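You operate a simulated robot arm through the tools that you are given. There is no shell and no other tool.

You are at the controls of a simulated robot arm. One attempt, no reset.

Task
Uncover the mixing bowl, whisk the batter smooth and cover it again.
Fine: lay the cover on the table meanwhile; stand the whisk back in the grey caddy.

The check looks at the end state, three seconds after you hand in, the way a careful person would. Anything else that was tipped, shoved, dropped, spilled or broken makes it a failure. A push-on lid holds only when it is set on centred and level and pressed home; a screw cap is set on level and turned clockwise until tight.

Robot
A 6-joint arm with a fingered hand, fixed in place. Base frame: the origin is on the floor under the middle of its stand, x ahead of it, y to its left, z up; the work surface is at about z = 0.75. Units: m, degrees, N and s.
With the tool pointing down near the work surface it reaches from about 0.1 to 0.78 m from the base axis. Its first joint turns from -166.0 to 166.0 degrees. Payload 5 kg.
The tool frame sits at the grasp point between the pads (the TCP): z along the fingers, y along the line on which they close. The tips reach 0.036 m beyond it. The gripper opens to 0.12 m; its body begins 0.042 m behind the TCP. The gripper is a hand of 4 fingers: y runs from the thumb to the fingers, the wrist lies at [-0.019, -0.123, -0.211] in the tool frame.
Orientation is that of the tool frame in the base frame, as [roll, pitch, yaw] about the fixed x, y, z axes, in that order (R = Rz(yaw) Ry(pitch) Rx(roll)). With the fingers straight down and the wrist toward the robot, the tool's x, y and z point along [0, 1, 0], [1, 0, 0] and [0, 0, -1] of the base frame.

Tools
- The arm moves only by the tool nudge_tool. Its argument "steps" is a list of rows, each an object of numbers (a shift or turn left out is 0): "x", "y", "z": the shift along the tool's x, y, z in m; "wx", "wy", "wz": the turn, a rotation vector about the tool's x, y, z in degrees. In form: [{"x": .., "y": .., "z": .., "wx": .., "wy": .., "wz": ..}, ...]. A call has 1 to 20 rows; each row shifts and turns the commanded pose from where the row before left it, along the tool's axes as they then stand. Each row takes 0.2 s and may step no farther than 0.05 m and 8.6 degrees from the row before; otherwise, the whole call is refused. A pose out of reach is approached as far as the arm can. The call stops where the force on the tool passes 40 N (or 10 N more than at its start, if that is more) or the arm is blocked; 0.2 s more then pass. In this call time passes only in rows, and 0.2 s behind the last. It gives the time, the measured TCP pose, the force on the tool (base axes), the opening and the grip force at its end, in the units of the frame above (readings bear some noise), with the torque about the TCP (base axes, N m) and any sound that the robot's microphone picked up.
- Cameras (640 x 400 px; columns grow to the right, rows downward): "scene" is fixed at [0.2315, 0.5006, 1.5425]; the picture's right is [-0.81, -0.58, 0.00], its down [-0.36, 0.51, -0.78] and it looks along [0.45, -0.64, -0.62] (base axes); focal length 356 px, centre (320, 200). "wrist" rides on the gripper at [0.073, -0.101, -0.142] in the tool frame; the picture's right is [-0.79, 0.29, -0.54], its down [-0.56, -0.70, 0.44] and it looks along [-0.25, 0.65, 0.71] (tool axes); focal length 280 px, centre (320, 200). There is no depth. A picture from a camera that has moved, and an enlarged one, comes with that camera's place and axes in the base frame and with its lens. The place of the scene camera against the robot may be out by one fixed shift of up to 0.018 m in any direction.
- grab_frame(camera): a new picture of that camera. No time passes.
- slide_trunk(by): slides the trunk up (or, below 0, down) by that many m; the arm rides with it, the base frame stays. It gives what a move gives, with no picture.
- curl_fingers(index, middle, ring, thumb_bend, thumb_turn): sets how far each is bent, from 0 (flat) to 1 (curled in); at 0.3 the hand is open as for a grip, at 0.7 the pads meet at the TCP. One left out holds its place. A second passes; each finger stops where it meets its share of the squeeze, and holds until it gets a number again. It is the only way to open and close the hand. It gives what a move gives, with no picture; readings hold the bend of each and the force on the fingers (four entries, about 0 where the hand has none), thumb and palm. thumb_turn goes from beside the hand (0) to across from the fingers (1), as for a grip.
- close_up(camera, box): a new picture of the part [left, top, right, bottom] of that camera's present view, enlarged. No time passes.
- hand_in(): hands the job in; it is judged then, once.

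Nothing tells you positions but the pictures and the camera data. Unless the task says otherwise, let go and move clear before handing in.

The tools are called after "Emit:" as a command line: name --argument value ..., lists and objects as JSON in quotes. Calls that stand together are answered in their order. nudge_tool: Moves the arm, as the interface text tells. Its arguments: {"type":"object","properties":{"steps":{"type":"array"}},"required":["steps"]} The other tools are called the same way: slide_trunk (by) moves the trunk up or down; curl_fingers (index, middle, ring, thumb_bend, thumb_turn) moves the fingers one by one; grab_frame (camera) takes a picture; close_up (camera, box) takes an enlarged picture of a part of a camera's view; hand_in () hands the job in.

At the start:

```text
time_s: 0.0
tool_pos: [0.5503, 0.0549, 1.1771]
ee_rot: [180.0, 0.0, 90.0]
wrist_force: [-0.2, -0.6, 0.5]
moment: [-0.01, -0.03, -0.01]
finger_gap: 0.1197
finger_force: 0.0
shape: jaw
bend: [0.3, 0.3, 0.3, 0.3, 0.98]
finger forces: [0.0, 0.1, 0.1, 0.0, 0.1, 0.1]
trunk travel left (down, up): [-0.77, 0.07]
```

scene: 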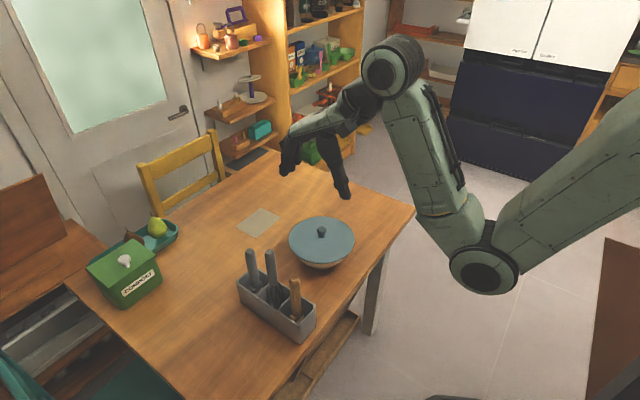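
wrist: 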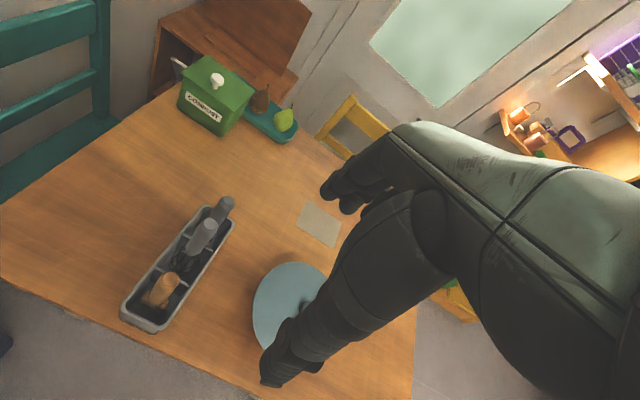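

I see a table with a covered bowl (blue-grey lid with a dark knob), a grey caddy with three tool handles, a compost box and a tray. I'll take enlarged views first to locate everything.

Emit:
close_up --camera "scene" --box '[220, 190, 380, 350]'

Emit:
close_up --camera "wrist" --box '[100, 180, 340, 380]'

Emit:
close_up --camera "scene" --box '[60, 180, 300, 330]'

```text
2.50 times, centred on (300, 270) of scene
camera zoom: at [0.2315, 0.5006, 1.5425], right [-0.81, -0.58, 0.0], down [-0.36, 0.51, -0.78], along [0.45, -0.64, -0.62], focal length 890 px, centre (370, 25)
```

zoom: 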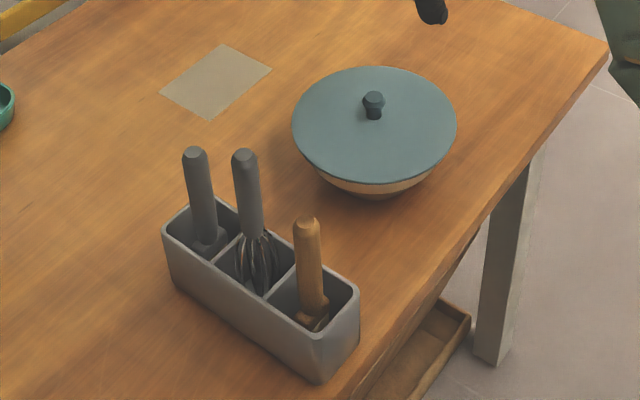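

```text
2.00 times, centred on (220, 280) of wrist
camera zoom: at [0.4498, 0.127, 1.32], right [0.29, -0.79, 0.54], down [-0.7, -0.56, -0.44], along [0.65, -0.25, -0.71], focal length 561 px, centre (520, 40)
```

zoom: 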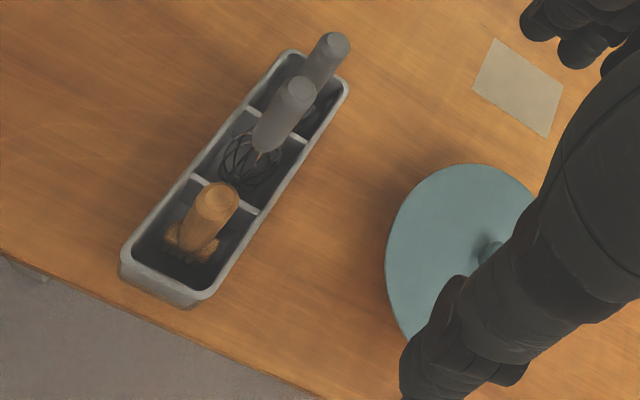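

```text
2.67 times, centred on (180, 255) of scene
camera zoom: at [0.2315, 0.5006, 1.5425], right [-0.81, -0.58, 0.0], down [-0.36, 0.51, -0.78], along [0.45, -0.64, -0.62], focal length 949 px, centre (693, 53)
```

zoom: 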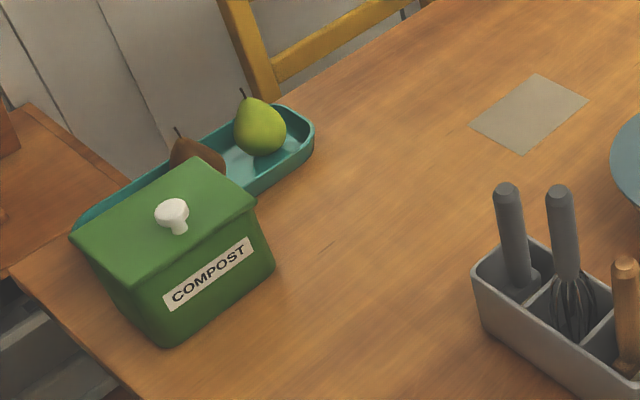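

The whisk is the middle tool, at about (0.63, 0.13), with its handle top near z≈0.98. The lid is near (0.65, -0.09). I'll move the hand to a place where the wrist camera sees the lid unobstructed and can triangulate it.

Emit:
nudge_tool --steps '[{"x": -0.036, "y": -0.0167, "z": 0.021}, {"x": -0.036, "y": -0.0167, "z": 0.021}, {"x": -0.036, "y": -0.0167, "z": 0.021}, {"x": -0.036, "y": -0.0167, "z": 0.021}, {"x": -0.036, "y": -0.0167, "z": 0.021}, {"x": -0.036, "y": -0.0167, "z": 0.021}]'

Emit:
grab_frame --camera "wrist"

Emit:
grab_frame --camera "scene"

```text
time_s: 1.4
tool_pos: [0.4494, -0.1636, 1.0496]
ee_rot: [179.9, 0.0, 90.0]
wrist_force: [-0.7, -0.2, 0.5]
moment: [0.01, 0.0, 0.03]
finger_gap: 0.1196
finger_force: 0.0
shape: jaw
bend: [0.3, 0.3, 0.3, 0.3, 0.98]
finger forces: [0.2, 0.0, 0.1, 0.0, 0.0, 0.0]
trunk travel left (down, up): [-0.77, 0.07]
```

```text
taken
camera wrist: at [0.3478, -0.0922, 1.1916], right [0.29, -0.79, 0.54], down [-0.7, -0.56, -0.44], along [0.65, -0.25, -0.71], focal length 280 px, centre (320, 200)
```

wrist: 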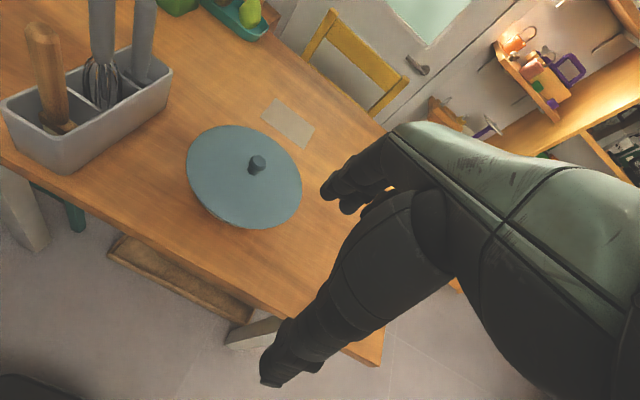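

```text
taken
```

scene: 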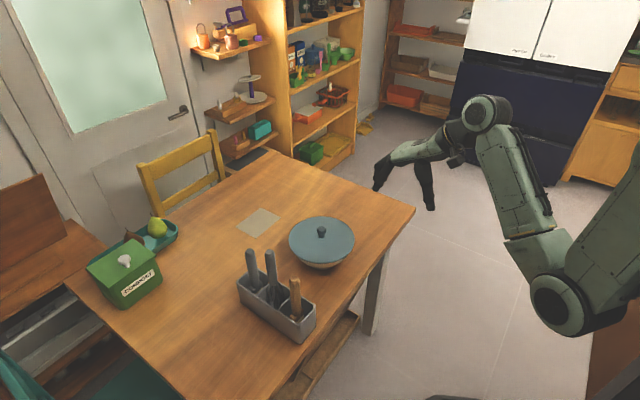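

I now have a clear wrist view of the lid and caddy. I'll enlarge it to measure them.

Emit:
close_up --camera "wrist" --box '[180, 110, 310, 240]'

Emit:
close_up --camera "wrist" --box '[0, 0, 180, 180]'

Emit:
close_up --camera "scene" --box '[280, 205, 365, 280]'

Emit:
close_up --camera "scene" --box '[230, 235, 330, 350]'

Emit:
close_up --camera "scene" --box '[360, 120, 460, 220]'

```text
3.08 times, centred on (245, 175) of wrist
camera zoom: at [0.3478, -0.0922, 1.1916], right [0.29, -0.79, 0.54], down [-0.7, -0.56, -0.44], along [0.65, -0.25, -0.71], focal length 863 px, centre (551, 277)
```

zoom: 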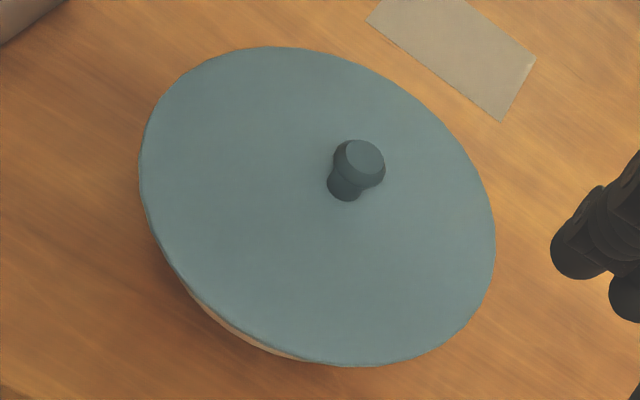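

```text
2.22 times, centred on (90, 90) of wrist
camera zoom: at [0.3478, -0.0922, 1.1916], right [0.29, -0.79, 0.54], down [-0.7, -0.56, -0.44], along [0.65, -0.25, -0.71], focal length 623 px, centre (831, 444)
```

zoom: 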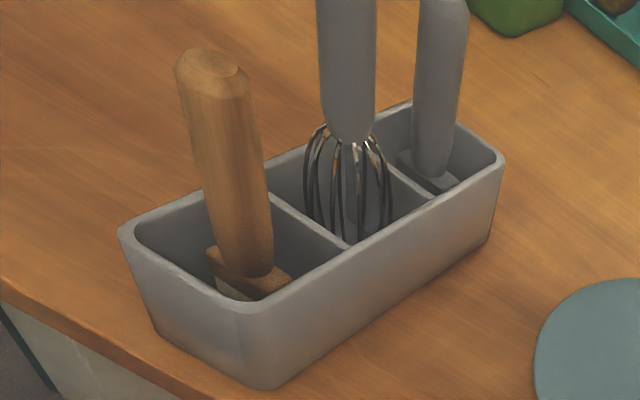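

```text
5.33 times, centred on (322, 242) of scene
camera zoom: at [0.2315, 0.5006, 1.5425], right [-0.81, -0.58, 0.0], down [-0.36, 0.51, -0.78], along [0.45, -0.64, -0.62], focal length 1898 px, centre (307, -27)
```

zoom: 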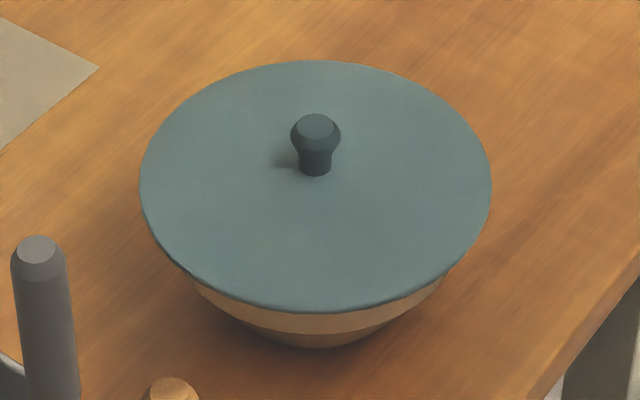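

```text
3.48 times, centred on (280, 292) of scene
camera zoom: at [0.2315, 0.5006, 1.5425], right [-0.81, -0.58, 0.0], down [-0.36, 0.51, -0.78], along [0.45, -0.64, -0.62], focal length 1238 px, centre (459, -122)
```

zoom: 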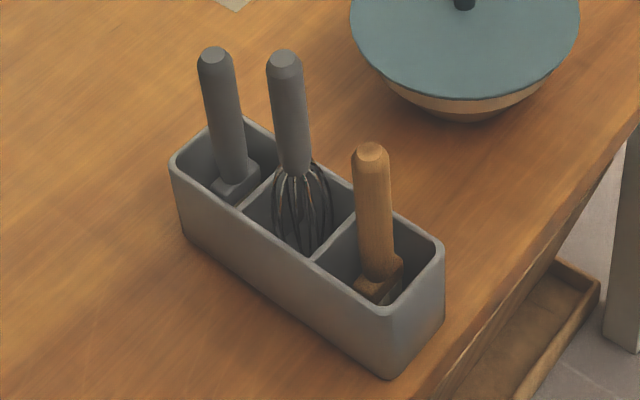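

```text
4.00 times, centred on (410, 170) of scene
camera zoom: at [0.2315, 0.5006, 1.5425], right [-0.81, -0.58, 0.0], down [-0.36, 0.51, -0.78], along [0.45, -0.64, -0.62], focal length 1424 px, centre (-40, 320)
```

zoom: 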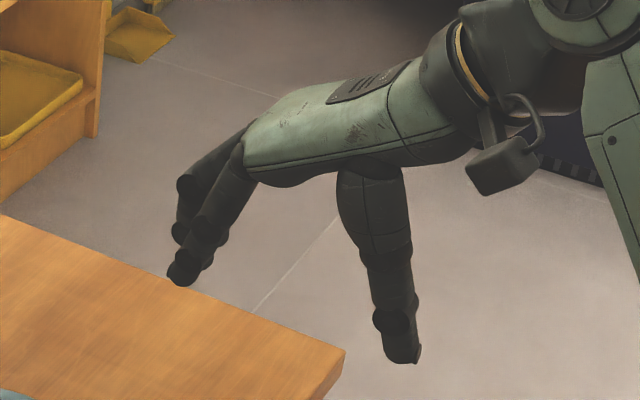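

Triangulating the knob gives about (0.65, -0.09, 0.85–0.87). I'll take one more wrist view from lower down so the estimate doesn't depend on the uncertain scene camera.

Emit:
nudge_tool --steps '[{"x": -0.029, "y": -0.01, "z": 0.0333}, {"x": -0.029, "y": -0.01, "z": 0.0333}, {"x": -0.029, "y": -0.01, "z": 0.0333}]'

Emit:
grab_frame --camera "wrist"

Emit:
close_up --camera "wrist" --box '[160, 0, 320, 160]'

Emit:
close_up --camera "wrist" --box '[0, 0, 160, 160]'

```text
time_s: 2.2
tool_pos: [0.4187, -0.2484, 0.9562]
ee_rot: [180.0, 0.0, 90.0]
wrist_force: [-0.9, 0.4, -0.9]
moment: [0.02, 0.01, 0.02]
finger_gap: 0.1198
finger_force: 0.1
shape: jaw
bend: [0.3, 0.3, 0.3, 0.3, 0.98]
finger forces: [0.0, 0.0, 0.0, 0.1, 0.0, 0.0]
trunk travel left (down, up): [-0.77, 0.07]
```

```text
taken
camera wrist: at [0.3165, -0.1762, 1.098], right [0.29, -0.79, 0.54], down [-0.7, -0.56, -0.44], along [0.65, -0.25, -0.71], focal length 280 px, centre (320, 200)
```

wrist: 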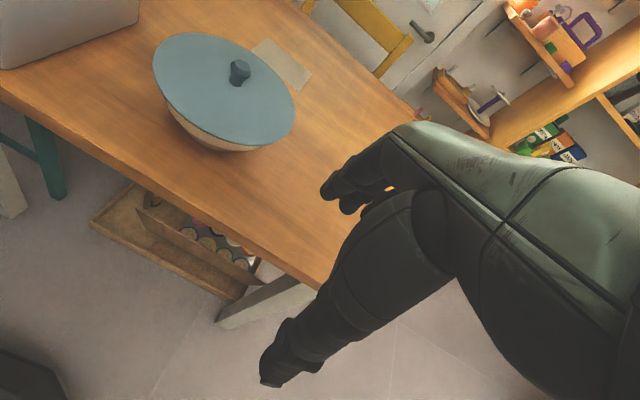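

```text
2.50 times, centred on (240, 80) of wrist
camera zoom: at [0.3165, -0.1762, 1.098], right [0.29, -0.79, 0.54], down [-0.7, -0.56, -0.44], along [0.65, -0.25, -0.71], focal length 701 px, centre (520, 500)
```

zoom: 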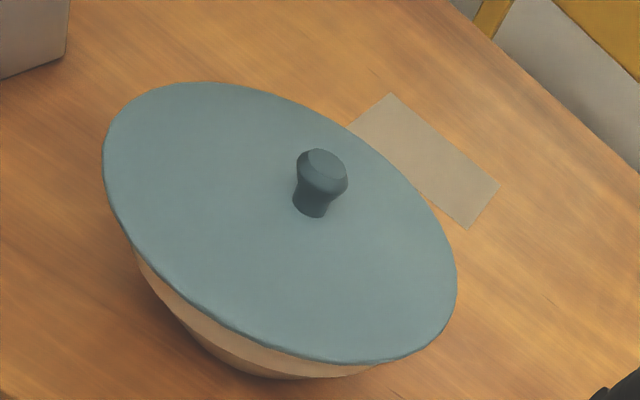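

```text
2.50 times, centred on (80, 80) of wrist
camera zoom: at [0.3165, -0.1762, 1.098], right [0.29, -0.79, 0.54], down [-0.7, -0.56, -0.44], along [0.65, -0.25, -0.71], focal length 701 px, centre (920, 500)
```

zoom: 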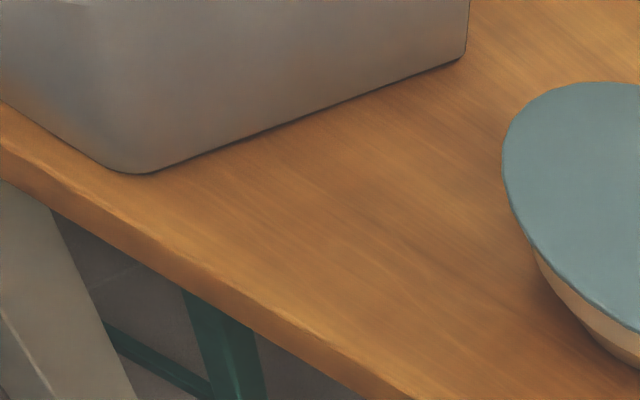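

The two wrist views put the knob top at about (0.64, -0.093, 0.865). A third view with a larger x baseline should tighten that.

Emit:
nudge_tool --steps '[{"x": 0.0075, "y": 0.045, "z": 0}, {"x": 0.0075, "y": 0.045, "z": 0}, {"x": 0.0075, "y": 0.045, "z": 0}, {"x": 0.0075, "y": 0.045, "z": 0}]'

Emit:
grab_frame --camera "wrist"

Emit:
close_up --camera "wrist" --box '[60, 80, 260, 280]'

Emit:
close_up --camera "scene" --box '[270, 160, 430, 280]'

```text
time_s: 3.2
tool_pos: [0.601, -0.2226, 0.9546]
ee_rot: [-179.8, 0.0, 90.0]
wrist_force: [0.3, 0.2, 0.3]
moment: [-0.01, 0.02, 0.01]
finger_gap: 0.1197
finger_force: 0.0
shape: jaw
bend: [0.3, 0.3, 0.3, 0.3, 0.98]
finger forces: [0.1, 0.0, 0.1, 0.0, 0.0, 0.1]
trunk travel left (down, up): [-0.77, 0.07]
```

```text
taken
camera wrist: at [0.5003, -0.149, 1.0962], right [0.29, -0.79, 0.54], down [-0.7, -0.56, -0.44], along [0.65, -0.25, -0.72], focal length 280 px, centre (320, 200)
```

wrist: 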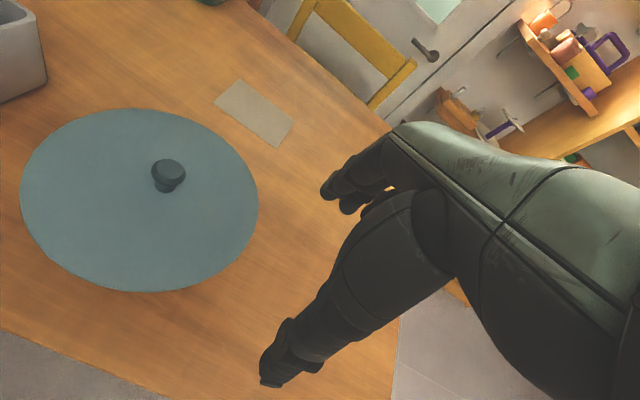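

```text
2.00 times, centred on (160, 180) of wrist
camera zoom: at [0.5003, -0.149, 1.0962], right [0.29, -0.79, 0.54], down [-0.7, -0.56, -0.44], along [0.65, -0.25, -0.72], focal length 561 px, centre (640, 240)
```

zoom: 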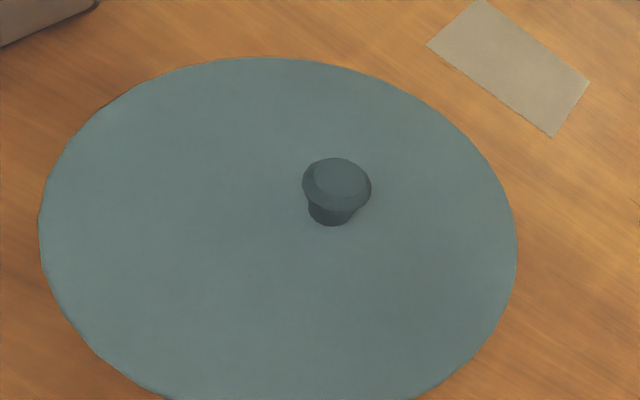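

```text
3.33 times, centred on (350, 220) of scene
camera zoom: at [0.2315, 0.5006, 1.5425], right [-0.81, -0.58, 0.0], down [-0.36, 0.51, -0.78], along [0.45, -0.64, -0.62], focal length 1186 px, centre (220, 133)
```

zoom: 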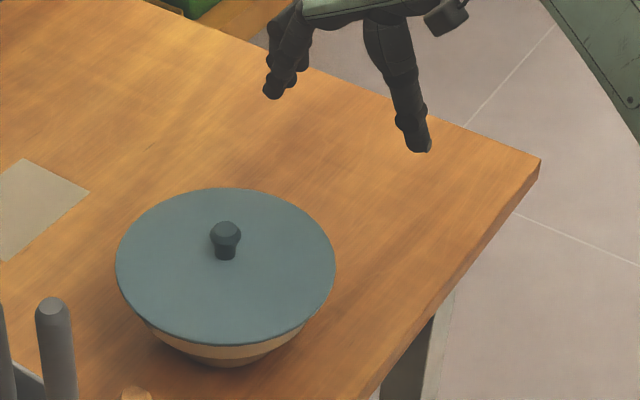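

All three wrist rays agree on a knob top at about (0.637, -0.093, 0.866), with the lid surface at about z=0.838. I'll move the open hand above the knob and check alignment.

Emit:
nudge_tool --steps '[{"x": 0.0325, "y": 0.009, "z": 0}, {"x": 0.0325, "y": 0.009, "z": 0}, {"x": 0.0325, "y": 0.009, "z": 0}, {"x": 0.0325, "y": 0.009, "z": 0}]'

Emit:
grab_frame --camera "wrist"

Emit:
close_up --camera "scene" --box '[260, 140, 420, 280]'

```text
time_s: 4.2
tool_pos: [0.6345, -0.0888, 0.9512]
ee_rot: [179.9, 0.1, 90.0]
wrist_force: [0.2, 0.0, 0.6]
moment: [-0.04, 0.01, -0.02]
finger_gap: 0.1196
finger_force: 0.0
shape: jaw
bend: [0.3, 0.3, 0.3, 0.3, 0.98]
finger forces: [0.1, 0.0, 0.0, 0.1, 0.0, 0.0]
trunk travel left (down, up): [-0.77, 0.07]
```

```text
taken
camera wrist: at [0.5344, -0.016, 1.0944], right [0.29, -0.79, 0.54], down [-0.7, -0.56, -0.44], along [0.65, -0.25, -0.71], focal length 280 px, centre (320, 200)
```

wrist: 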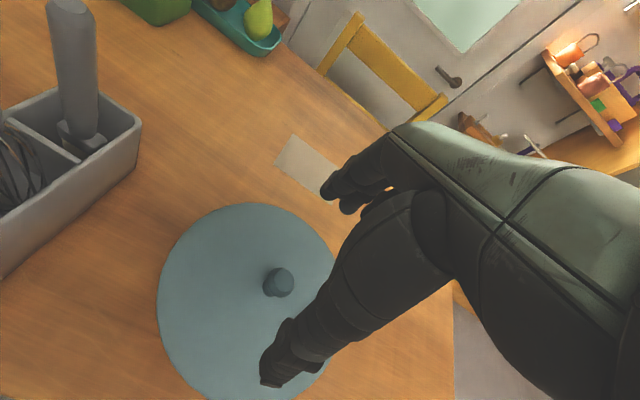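

```text
2.86 times, centred on (340, 210) of scene
camera zoom: at [0.2315, 0.5006, 1.5425], right [-0.81, -0.58, 0.0], down [-0.36, 0.51, -0.78], along [0.45, -0.64, -0.62], focal length 1017 px, centre (263, 171)
```

zoom: 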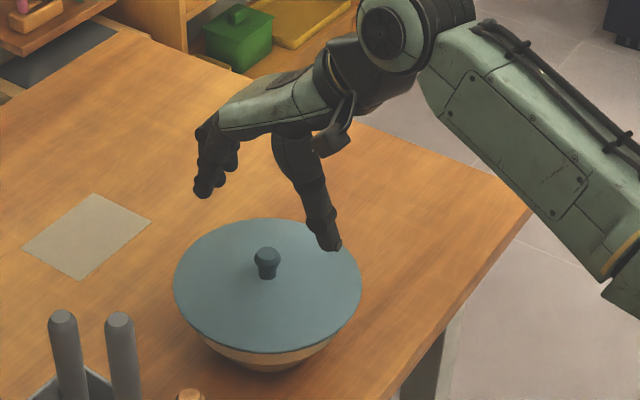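

The knob sits within a few millimetres of the TCP axis. I'll descend so the fingertips straddle it just above the lid.

Emit:
nudge_tool --steps '[{"x": -0.0034, "y": 0.0, "z": 0.02}, {"z": 0.02}, {"z": 0.018}, {"z": 0.01}]'

Emit:
grab_frame --camera "wrist"

Emit:
close_up --camera "scene" --box '[260, 170, 390, 280]'

```text
time_s: 5.2
tool_pos: [0.6347, -0.0889, 0.8828]
ee_rot: [-180.0, 0.0, 90.1]
wrist_force: [-0.8, 0.9, 0.5]
moment: [-0.02, 0.02, 0.04]
finger_gap: 0.1198
finger_force: 0.1
shape: jaw
bend: [0.3, 0.3, 0.3, 0.3, 0.98]
finger forces: [0.0, 0.0, 0.1, 0.0, 0.0, 0.1]
trunk travel left (down, up): [-0.77, 0.07]
```

```text
taken
camera wrist: at [0.534, -0.018, 1.0246], right [0.29, -0.79, 0.54], down [-0.7, -0.56, -0.44], along [0.65, -0.25, -0.71], focal length 280 px, centre (320, 200)
```

wrist: 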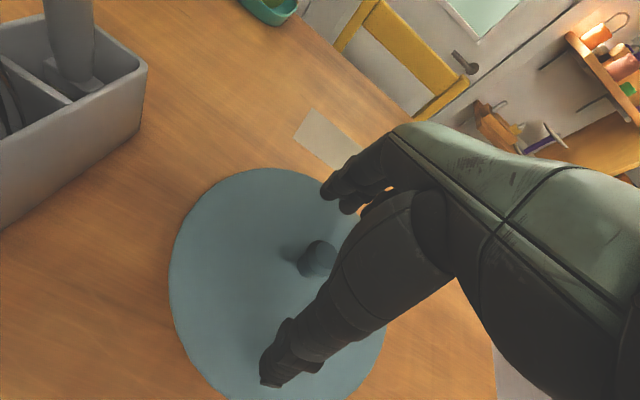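

```text
3.64 times, centred on (325, 225) of scene
camera zoom: at [0.2315, 0.5006, 1.5425], right [-0.81, -0.58, 0.0], down [-0.36, 0.51, -0.78], along [0.45, -0.64, -0.62], focal length 1294 px, centre (302, 109)
```

zoom: 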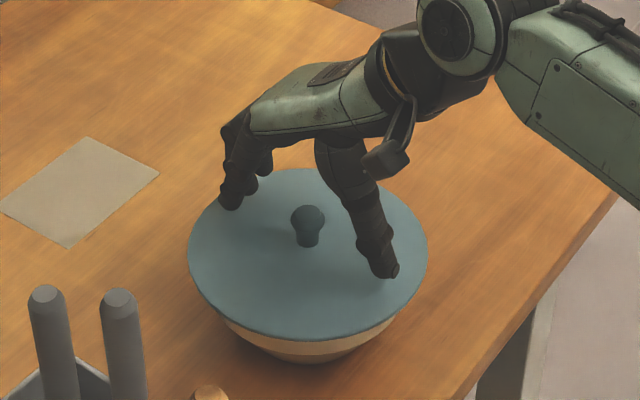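

The knob is between the thumb and fingers, and the tips are about 1 cm above the lid. I'll close halfway and check.

Emit:
curl_fingers --index 0.5 --middle 0.5 --ring 0.5 --thumb_bend 0.5 --thumb_turn 1.0

Emit:
grab_frame --camera "wrist"

Emit:
close_up --camera "scene" --box '[260, 170, 390, 280]'

```text
time_s: 6.2
tool_pos: [0.6356, -0.0909, 0.8831]
ee_rot: [179.9, 0.0, 90.0]
wrist_force: [1.5, 0.5, 3.0]
moment: [-0.02, -0.19, 0.04]
finger_gap: 0.0646
finger_force: 1.4
shape: fingers
bend: [0.5, 0.49, 0.5, 0.5, 1.0]
finger forces: [0.0, 3.3, 0.1, 0.0, 0.2, 0.1]
trunk travel left (down, up): [-0.77, 0.07]
```

```text
taken
camera wrist: at [0.5339, -0.0182, 1.0252], right [0.29, -0.79, 0.54], down [-0.7, -0.56, -0.44], along [0.65, -0.25, -0.71], focal length 280 px, centre (320, 200)
```

wrist: 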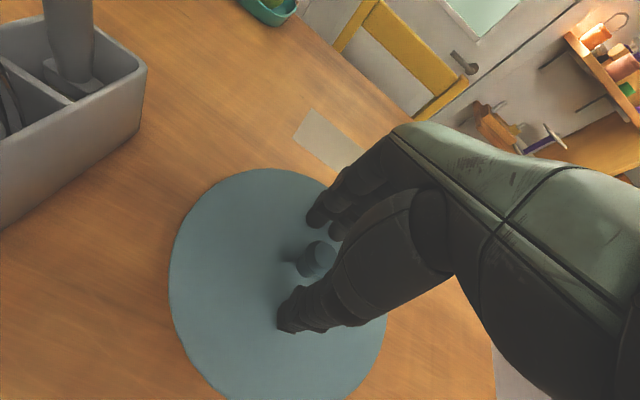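

```text
3.64 times, centred on (325, 225) of scene
camera zoom: at [0.2315, 0.5006, 1.5425], right [-0.81, -0.58, 0.0], down [-0.36, 0.51, -0.78], along [0.45, -0.64, -0.62], focal length 1294 px, centre (302, 109)
```

zoom: 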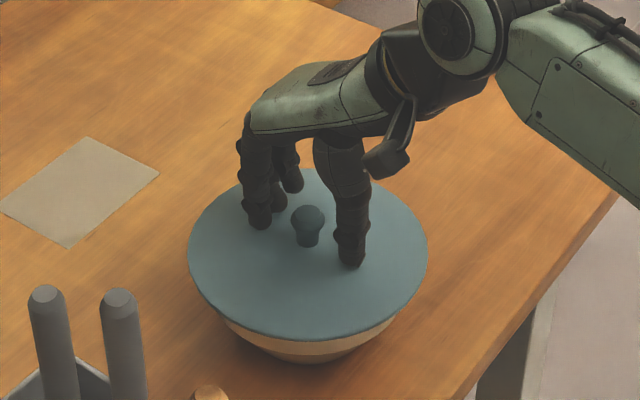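

The middle fingertip lightly touches the lid (about 3 N), because it hangs lower while closing. I'll raise slightly and keep closing.

Emit:
nudge_tool --steps '[{"z": -0.004}, {"z": -0.003}]'

Emit:
curl_fingers --index 0.58 --middle 0.58 --ring 0.58 --thumb_bend 0.58

Emit:
grab_frame --camera "wrist"

Emit:
close_up --camera "scene" --box '[260, 170, 390, 280]'

```text
time_s: 6.8
tool_pos: [0.6356, -0.091, 0.8893]
ee_rot: [-179.9, 0.0, 90.1]
wrist_force: [-0.2, -0.6, -0.1]
moment: [0.01, -0.01, -0.03]
finger_gap: 0.0645
finger_force: 0.1
shape: fingers
bend: [0.5, 0.5, 0.5, 0.5, 1.0]
finger forces: [0.1, 0.0, 0.1, 0.0, 0.1, 0.1]
trunk travel left (down, up): [-0.77, 0.07]
```

```text
time_s: 7.8
tool_pos: [0.6353, -0.0901, 0.8905]
ee_rot: [179.9, 0.0, 89.9]
wrist_force: [-0.1, -0.1, 0.0]
moment: [-0.02, -0.01, -0.03]
finger_gap: 0.0437
finger_force: 0.1
shape: fingers
bend: [0.57, 0.57, 0.57, 0.57, 1.0]
finger forces: [0.1, 0.2, 0.1, 0.1, 0.0, 0.1]
trunk travel left (down, up): [-0.77, 0.07]
```

```text
taken
camera wrist: at [0.5345, -0.0185, 1.0327], right [0.29, -0.79, 0.54], down [-0.7, -0.56, -0.44], along [0.65, -0.25, -0.71], focal length 280 px, centre (320, 200)
```

wrist: 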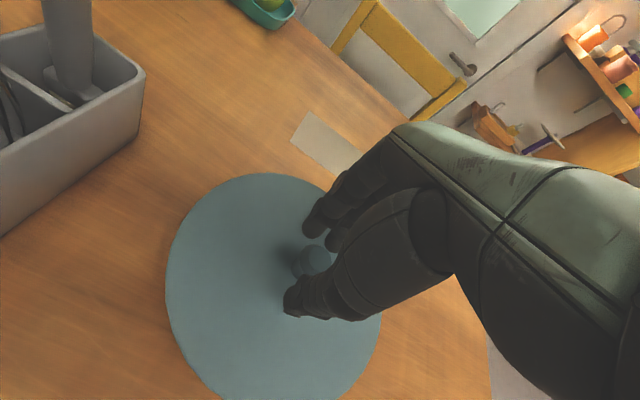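

```text
3.64 times, centred on (325, 225) of scene
camera zoom: at [0.2315, 0.5006, 1.5425], right [-0.81, -0.58, 0.0], down [-0.36, 0.51, -0.78], along [0.45, -0.64, -0.62], focal length 1294 px, centre (302, 109)
```

zoom: 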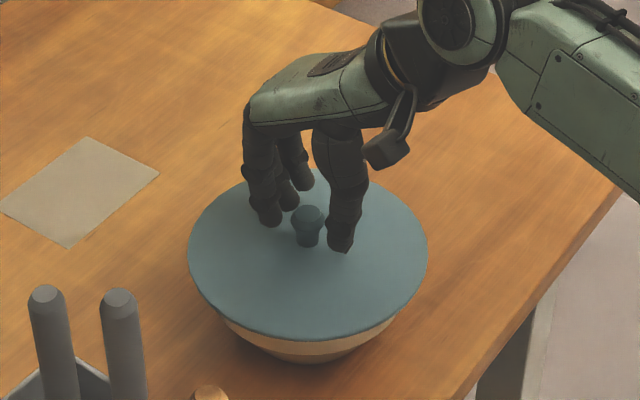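

Emit:
close_up --camera "wrist" --box '[260, 180, 380, 340]'

Emit:
close_up --camera "scene" --box '[300, 190, 350, 240]'

```text
2.50 times, centred on (320, 260) of wrist
camera zoom: at [0.5345, -0.0185, 1.0327], right [0.29, -0.79, 0.54], down [-0.7, -0.56, -0.44], along [0.65, -0.25, -0.71], focal length 701 px, centre (320, 50)
```

zoom: 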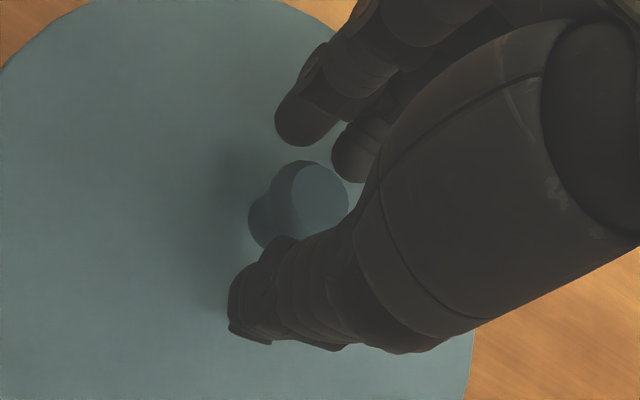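

```text
8.00 times, centred on (325, 215) of scene
camera zoom: at [0.2315, 0.5006, 1.5425], right [-0.81, -0.58, 0.0], down [-0.36, 0.51, -0.78], along [0.45, -0.64, -0.62], focal length 2847 px, centre (280, 80)
```

zoom: 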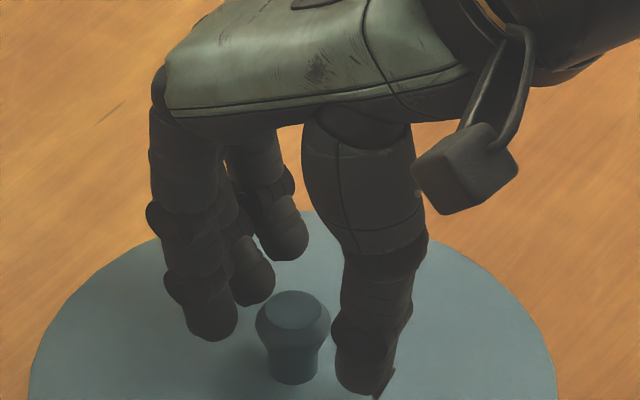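

Thumb, index and middle form a tripod around the knob, with the ring finger off to one side. I'll lower a few millimetres and squeeze.

Emit:
nudge_tool --steps '[{"z": 0.004}]'

Emit:
curl_fingers --index 0.75 --middle 0.75 --ring 0.6 --thumb_bend 0.75

Emit:
close_up --camera "wrist" --box '[260, 180, 380, 340]'

Emit:
close_up --camera "scene" --box '[300, 190, 350, 240]'

```text
time_s: 8.2
tool_pos: [0.6366, -0.0906, 0.8856]
ee_rot: [-180.0, 0.0, 89.9]
wrist_force: [0.0, -0.2, -0.2]
moment: [0.01, -0.02, 0.0]
finger_gap: 0.0436
finger_force: 0.0
shape: fingers
bend: [0.57, 0.57, 0.57, 0.57, 1.0]
finger forces: [0.1, 0.0, 0.0, 0.0, 0.1, 0.0]
trunk travel left (down, up): [-0.77, 0.07]
```

```text
time_s: 9.2
tool_pos: [0.6368, -0.0917, 0.8866]
ee_rot: [-179.9, 0.1, 89.9]
wrist_force: [-0.3, -0.5, 0.4]
moment: [-0.02, -0.01, -0.01]
finger_gap: 0.018
finger_force: 14.9
shape: fingers
bend: [0.71, 0.67, 0.6, 0.66, 1.0]
finger forces: [7.8, 7.9, 0.0, 0.0, 14.5, 0.0]
trunk travel left (down, up): [-0.77, 0.07]
```

```text
2.50 times, centred on (320, 260) of wrist
camera zoom: at [0.5353, -0.0185, 1.0284], right [0.29, -0.79, 0.54], down [-0.7, -0.56, -0.44], along [0.65, -0.25, -0.71], focal length 701 px, centre (320, 50)
```

zoom: 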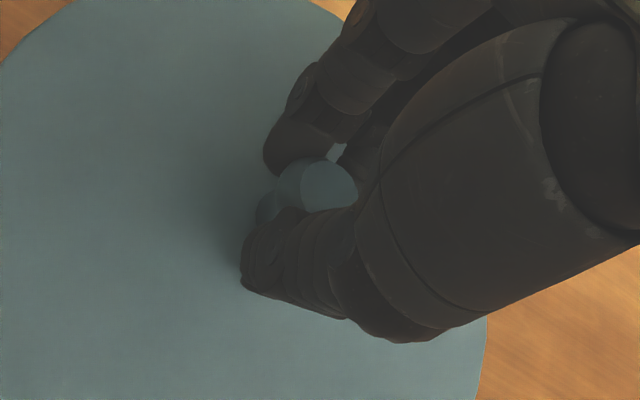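

```text
8.00 times, centred on (325, 215) of scene
camera zoom: at [0.2315, 0.5006, 1.5425], right [-0.81, -0.58, 0.0], down [-0.36, 0.51, -0.78], along [0.45, -0.64, -0.62], focal length 2847 px, centre (280, 80)
```

zoom: 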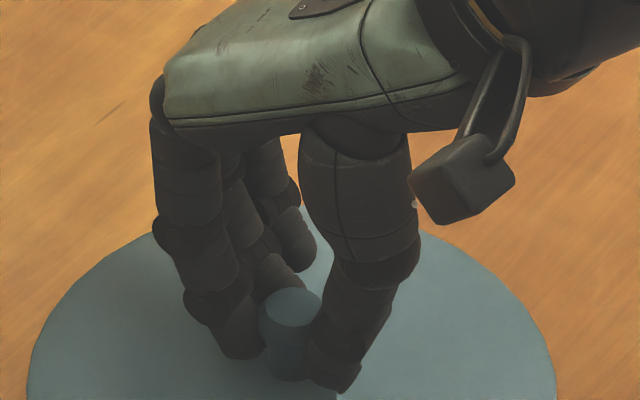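

The tripod grip holds at about 15 N. I'll lift gently and check that the lid comes along level.

Emit:
nudge_tool --steps '[{"z": -0.005}, {"z": -0.01}, {"z": -0.015}, {"z": -0.02}]'

Emit:
close_up --camera "scene" --box '[250, 150, 400, 290]'

Emit:
grab_frame --camera "wrist"

```text
time_s: 10.2
tool_pos: [0.6373, -0.0925, 0.9366]
ee_rot: [-179.9, 0.0, 90.1]
wrist_force: [-0.2, -0.5, -0.5]
moment: [0.0, -0.01, 0.0]
finger_gap: 0.0182
finger_force: 15.3
shape: fingers
bend: [0.71, 0.67, 0.6, 0.66, 1.0]
finger forces: [7.7, 7.9, 0.1, 0.0, 14.6, 0.0]
trunk travel left (down, up): [-0.77, 0.07]
```

```text
2.86 times, centred on (325, 220) of scene
camera zoom: at [0.2315, 0.5006, 1.5425], right [-0.81, -0.58, 0.0], down [-0.36, 0.51, -0.78], along [0.45, -0.64, -0.62], focal length 1017 px, centre (306, 143)
```

zoom: 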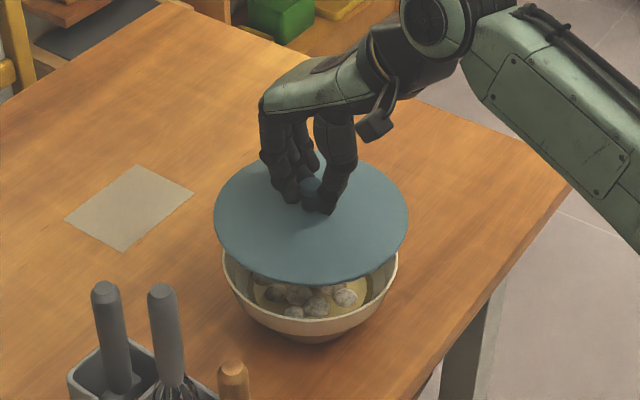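

```text
taken
camera wrist: at [0.5356, -0.0198, 1.0786], right [0.29, -0.79, 0.54], down [-0.7, -0.56, -0.44], along [0.65, -0.25, -0.71], focal length 280 px, centre (320, 200)
```

wrist: 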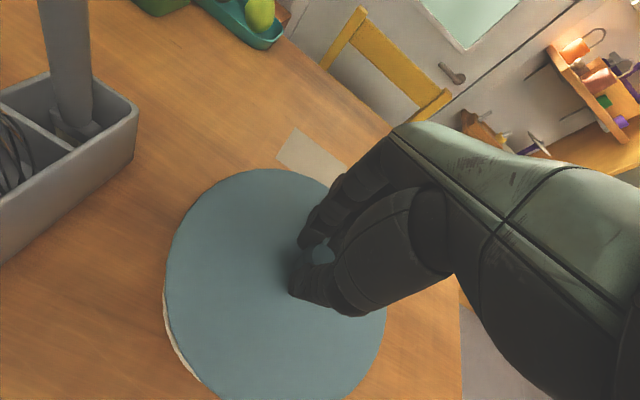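

The lid came off cleanly, and the bowl holds lumpy batter. I'll carry the lid level to the free table area on the right, at about (0.637, -0.325).

Emit:
nudge_tool --steps '[{"x": -0.008, "z": -0.005}, {"x": -0.018, "z": -0.005}, {"x": -0.025}, {"x": -0.025}, {"x": -0.025}, {"x": -0.025}, {"x": -0.025}, {"x": -0.025}, {"x": -0.025}, {"x": -0.018}, {"x": -0.01}, {"x": -0.004}]'

Emit:
grab_frame --camera "scene"

Emit:
close_up --camera "scene" --box '[270, 110, 430, 290]'

Emit:
grab_frame --camera "wrist"

```text
time_s: 12.8
tool_pos: [0.6365, -0.3259, 0.9455]
ee_rot: [-179.9, 0.0, 89.9]
wrist_force: [0.1, -0.9, -0.7]
moment: [0.03, 0.01, 0.03]
finger_gap: 0.0177
finger_force: 15.4
shape: fingers
bend: [0.71, 0.67, 0.6, 0.66, 1.0]
finger forces: [8.1, 8.1, 0.0, 0.1, 14.5, 0.0]
trunk travel left (down, up): [-0.77, 0.07]
```

```text
taken
```

scene: 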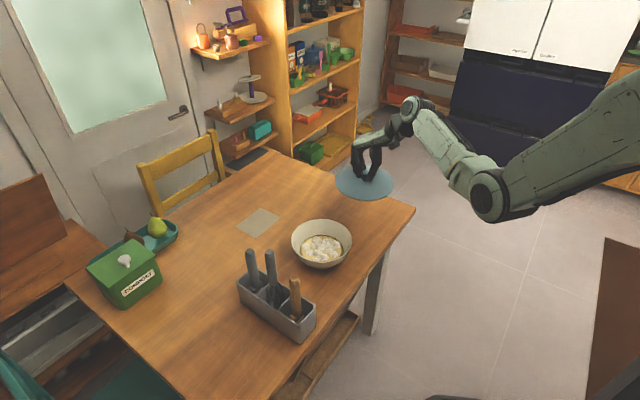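

```text
2.22 times, centred on (350, 200) of scene
camera zoom: at [0.2315, 0.5006, 1.5425], right [-0.81, -0.58, 0.0], down [-0.36, 0.51, -0.78], along [0.45, -0.64, -0.62], focal length 791 px, centre (253, 200)
```

zoom: 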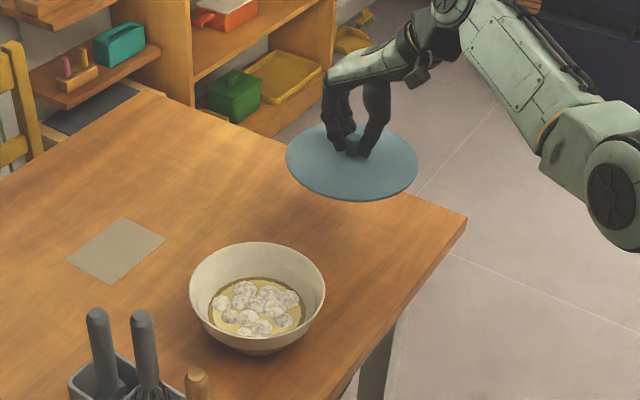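

```text
taken
camera wrist: at [0.5359, -0.2535, 1.088], right [0.29, -0.79, 0.54], down [-0.7, -0.56, -0.44], along [0.65, -0.25, -0.71], focal length 280 px, centre (320, 200)
```

wrist: 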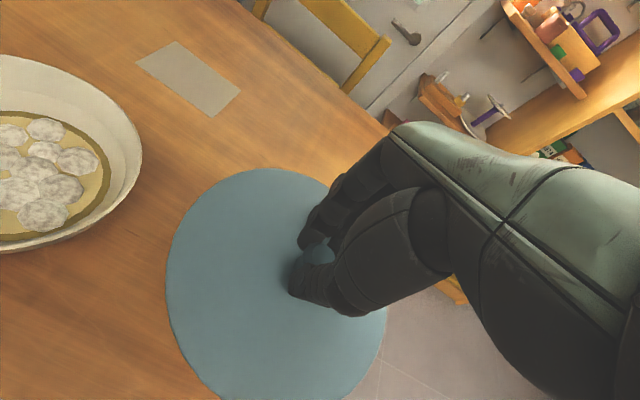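

The area below is clear, with margin to both the table edge and the bowl. I'll descend until the lid is close to the table.

Emit:
nudge_tool --steps '[{"z": 0.01}, {"z": 0.02}, {"z": 0.025}, {"z": 0.025}, {"z": 0.02}, {"z": 0.01}, {"z": 0.006}]'

Emit:
close_up --camera "scene" --box '[300, 130, 430, 240]'

Emit:
grab_frame --camera "wrist"

```text
time_s: 14.4
tool_pos: [0.6368, -0.3251, 0.8314]
ee_rot: [-180.0, 0.0, 89.9]
wrist_force: [0.0, 0.3, -0.3]
moment: [-0.04, -0.01, 0.0]
finger_gap: 0.0179
finger_force: 15.0
shape: fingers
bend: [0.71, 0.67, 0.6, 0.66, 1.0]
finger forces: [8.1, 8.1, 0.1, 0.0, 14.7, 0.0]
trunk travel left (down, up): [-0.77, 0.07]
```

```text
3.64 times, centred on (365, 185) of scene
camera zoom: at [0.2315, 0.5006, 1.5425], right [-0.81, -0.58, 0.0], down [-0.36, 0.51, -0.78], along [0.45, -0.64, -0.62], focal length 1294 px, centre (156, 254)
```

zoom: 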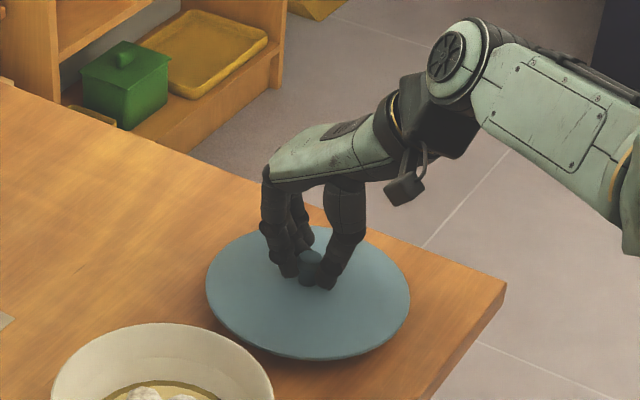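

```text
taken
camera wrist: at [0.5358, -0.2523, 0.974], right [0.29, -0.79, 0.54], down [-0.7, -0.56, -0.44], along [0.65, -0.25, -0.71], focal length 280 px, centre (320, 200)
```

wrist: 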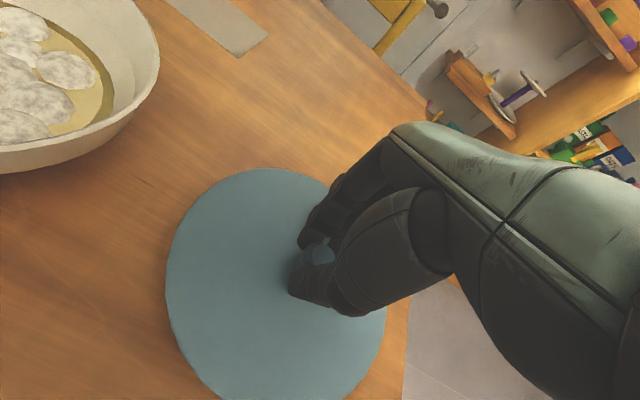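

Emit:
nudge_tool --steps '[{"z": 0.004}, {"z": 0.004}, {"z": 0.003}]'

Emit:
nudge_tool --steps '[{"z": 0.002}, {"z": 0.002}]'

```text
time_s: 15.2
tool_pos: [0.6362, -0.3243, 0.8203]
ee_rot: [180.0, -0.1, 90.1]
wrist_force: [-0.2, -0.1, -1.1]
moment: [0.02, 0.04, 0.01]
finger_gap: 0.0178
finger_force: 15.5
shape: fingers
bend: [0.71, 0.67, 0.6, 0.66, 1.0]
finger forces: [8.1, 8.1, 0.1, 0.1, 14.4, 0.0]
trunk travel left (down, up): [-0.77, 0.07]
```

```text
time_s: 15.8
tool_pos: [0.6368, -0.3241, 0.8157]
ee_rot: [-180.0, 0.0, 90.0]
wrist_force: [-0.2, 0.4, -1.8]
moment: [0.01, 0.01, 0.0]
finger_gap: 0.018
finger_force: 15.5
shape: fingers
bend: [0.71, 0.67, 0.6, 0.66, 1.0]
finger forces: [8.1, 8.1, 0.1, 0.1, 14.5, 0.1]
trunk travel left (down, up): [-0.77, 0.07]
```

Emit:
nudge_tool --steps '[{"z": 0.002}, {"z": 0.002}]'

Emit:
nudge_tool --steps '[{"z": 0.002}, {"z": 0.001}]'

Emit:
close_up --camera "scene" --box '[310, 150, 410, 240]'

```text
time_s: 16.4
tool_pos: [0.6373, -0.3249, 0.8106]
ee_rot: [-180.0, 0.0, 90.0]
wrist_force: [0.2, 0.4, -1.3]
moment: [-0.01, 0.02, -0.02]
finger_gap: 0.018
finger_force: 15.0
shape: fingers
bend: [0.71, 0.67, 0.6, 0.66, 1.0]
finger forces: [8.1, 8.2, 0.0, 0.0, 14.4, 0.1]
trunk travel left (down, up): [-0.77, 0.07]
```

```text
time_s: 17.0
tool_pos: [0.637, -0.3237, 0.8074]
ee_rot: [-180.0, 0.1, 90.0]
wrist_force: [-0.9, -0.4, -0.8]
moment: [0.0, 0.0, 0.02]
finger_gap: 0.0178
finger_force: 15.1
shape: fingers
bend: [0.71, 0.67, 0.6, 0.66, 1.0]
finger forces: [8.1, 8.2, 0.1, 0.0, 14.5, 0.0]
trunk travel left (down, up): [-0.77, 0.07]
```

```text
4.44 times, centred on (360, 195) of scene
camera zoom: at [0.2315, 0.5006, 1.5425], right [-0.81, -0.58, 0.0], down [-0.36, 0.51, -0.78], along [0.45, -0.64, -0.62], focal length 1582 px, centre (142, 222)
```

zoom: 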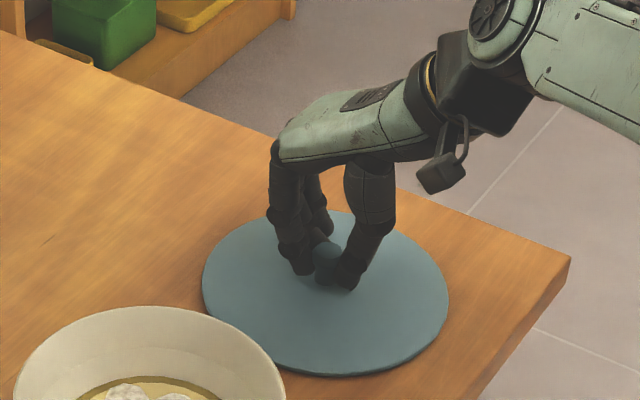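

Still no contact, but the lid is nearly down. I'll continue in 1–2 mm steps.

Emit:
nudge_tool --steps '[{"z": 0.001}, {"z": 0.001}]'

Emit:
nudge_tool --steps '[{"z": 0.001}, {"z": 0.001}]'

Emit:
nudge_tool --steps '[{"z": 0.001}, {"z": 0.001}]'

```text
time_s: 17.6
tool_pos: [0.6356, -0.3246, 0.8055]
ee_rot: [-180.0, 0.0, 90.0]
wrist_force: [-0.2, -0.2, -0.5]
moment: [-0.01, 0.01, -0.01]
finger_gap: 0.0177
finger_force: 15.0
shape: fingers
bend: [0.71, 0.67, 0.6, 0.66, 1.0]
finger forces: [8.1, 8.3, 0.1, 0.0, 14.2, 0.0]
trunk travel left (down, up): [-0.77, 0.07]
```

```text
time_s: 18.2
tool_pos: [0.6363, -0.3257, 0.8044]
ee_rot: [-180.0, 0.0, 90.0]
wrist_force: [-0.5, -0.1, -0.6]
moment: [0.0, 0.08, -0.01]
finger_gap: 0.0176
finger_force: 15.3
shape: fingers
bend: [0.71, 0.67, 0.6, 0.67, 1.0]
finger forces: [8.3, 8.3, 0.0, 0.0, 14.0, 0.0]
trunk travel left (down, up): [-0.77, 0.07]
```

```text
time_s: 18.8
tool_pos: [0.6361, -0.324, 0.8047]
ee_rot: [179.9, 0.0, 90.0]
wrist_force: [0.5, -0.4, 5.7]
moment: [-0.02, 0.05, -0.02]
finger_gap: 0.0172
finger_force: 15.3
shape: fingers
bend: [0.71, 0.67, 0.6, 0.67, 1.0]
finger forces: [8.4, 8.4, 0.0, 0.0, 13.6, 0.0]
trunk travel left (down, up): [-0.77, 0.07]
```

The lid is on the table (contact about 6 N). I'll relieve the pressure, open gently and rise.

Emit:
nudge_tool --steps '[{"z": -0.001}, {"z": -0.0005}]'

Emit:
curl_fingers --index 0.57 --middle 0.57 --ring 0.57 --thumb_bend 0.57

Emit:
close_up --camera "scene" --box '[310, 150, 410, 240]'

Emit:
close_up --camera "wrist" --box '[160, 150, 400, 400]'

```text
time_s: 19.4
tool_pos: [0.6359, -0.3247, 0.8035]
ee_rot: [180.0, 0.0, 90.0]
wrist_force: [3.4, -1.2, 2.2]
moment: [0.01, 0.01, 0.02]
finger_gap: 0.0173
finger_force: 15.4
shape: fingers
bend: [0.71, 0.66, 0.6, 0.67, 1.0]
finger forces: [8.4, 9.1, 0.0, 0.1, 13.3, 0.0]
trunk travel left (down, up): [-0.77, 0.07]
```

```text
time_s: 20.4
tool_pos: [0.636, -0.3248, 0.8026]
ee_rot: [-180.0, 0.0, 89.9]
wrist_force: [-0.4, 0.5, 1.0]
moment: [-0.05, 0.0, -0.01]
finger_gap: 0.0455
finger_force: 0.0
shape: fingers
bend: [0.56, 0.56, 0.56, 0.56, 1.0]
finger forces: [0.0, 0.0, 0.0, 0.0, 0.0, 0.1]
trunk travel left (down, up): [-0.77, 0.07]
```

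```text
4.44 times, centred on (360, 195) of scene
camera zoom: at [0.2315, 0.5006, 1.5425], right [-0.81, -0.58, 0.0], down [-0.36, 0.51, -0.78], along [0.45, -0.64, -0.62], focal length 1582 px, centre (142, 222)
```

zoom: 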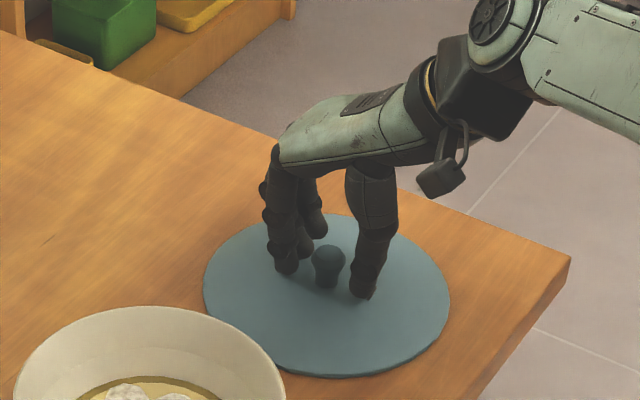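

```text
1.60 times, centred on (280, 275) of wrist
camera zoom: at [0.5351, -0.2524, 0.9465], right [0.29, -0.79, 0.54], down [-0.7, -0.56, -0.44], along [0.65, -0.25, -0.71], focal length 449 px, centre (384, 80)
```

zoom: 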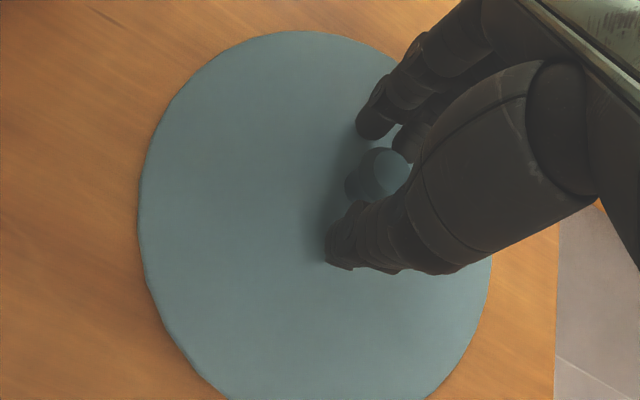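

The lid lies flat on the table and is released. I'll rise straight up and reopen the hand, watching that the lid stays put.

Emit:
nudge_tool --steps '[{"z": -0.01}, {"z": -0.015}, {"z": -0.025}, {"z": -0.04}, {"z": -0.04}, {"z": -0.045}, {"z": -0.045}, {"z": -0.04}]'

Emit:
curl_fingers --index 0.3 --middle 0.3 --ring 0.3 --thumb_bend 0.3

Emit:
grab_frame --camera "scene"

Emit:
grab_frame --camera "wrist"

```text
time_s: 22.2
tool_pos: [0.6377, -0.3244, 1.0629]
ee_rot: [-179.9, 0.0, 90.0]
wrist_force: [-0.9, -0.4, -0.6]
moment: [-0.04, 0.01, -0.01]
finger_gap: 0.0454
finger_force: 0.0
shape: fingers
bend: [0.56, 0.56, 0.56, 0.56, 1.0]
finger forces: [0.1, 0.1, 0.0, 0.0, 0.1, 0.1]
trunk travel left (down, up): [-0.77, 0.07]
```

```text
time_s: 23.2
tool_pos: [0.6386, -0.3236, 1.0628]
ee_rot: [180.0, 0.0, 90.1]
wrist_force: [0.8, 0.6, -0.3]
moment: [-0.05, 0.01, 0.0]
finger_gap: 0.123
finger_force: 0.1
shape: fingers
bend: [0.3, 0.3, 0.3, 0.3, 0.98]
finger forces: [0.0, 0.0, 0.1, 0.1, 0.0, 0.1]
trunk travel left (down, up): [-0.77, 0.07]
```

```text
taken
```

scene: 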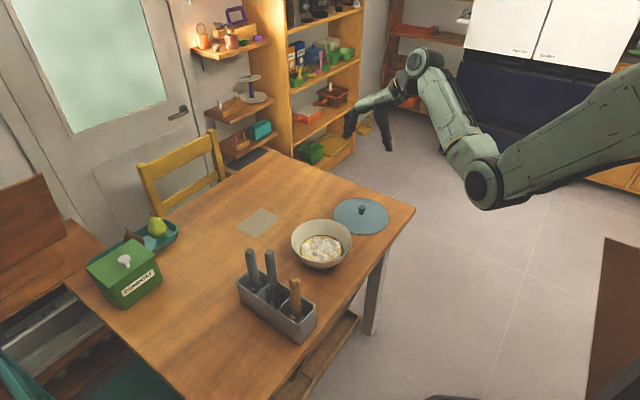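

```text
taken
camera wrist: at [0.5378, -0.2522, 1.2056], right [0.29, -0.79, 0.54], down [-0.7, -0.56, -0.44], along [0.65, -0.25, -0.71], focal length 280 px, centre (320, 200)
```

wrist: 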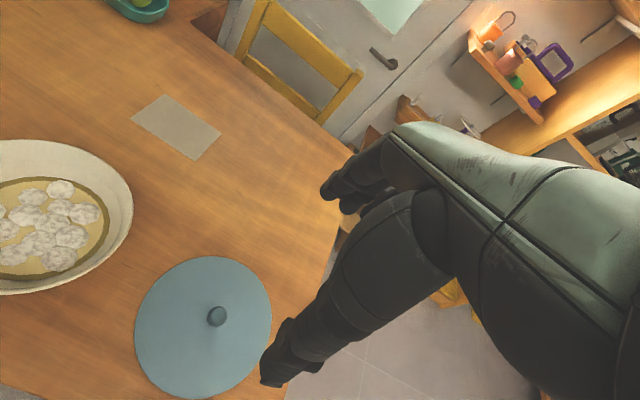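

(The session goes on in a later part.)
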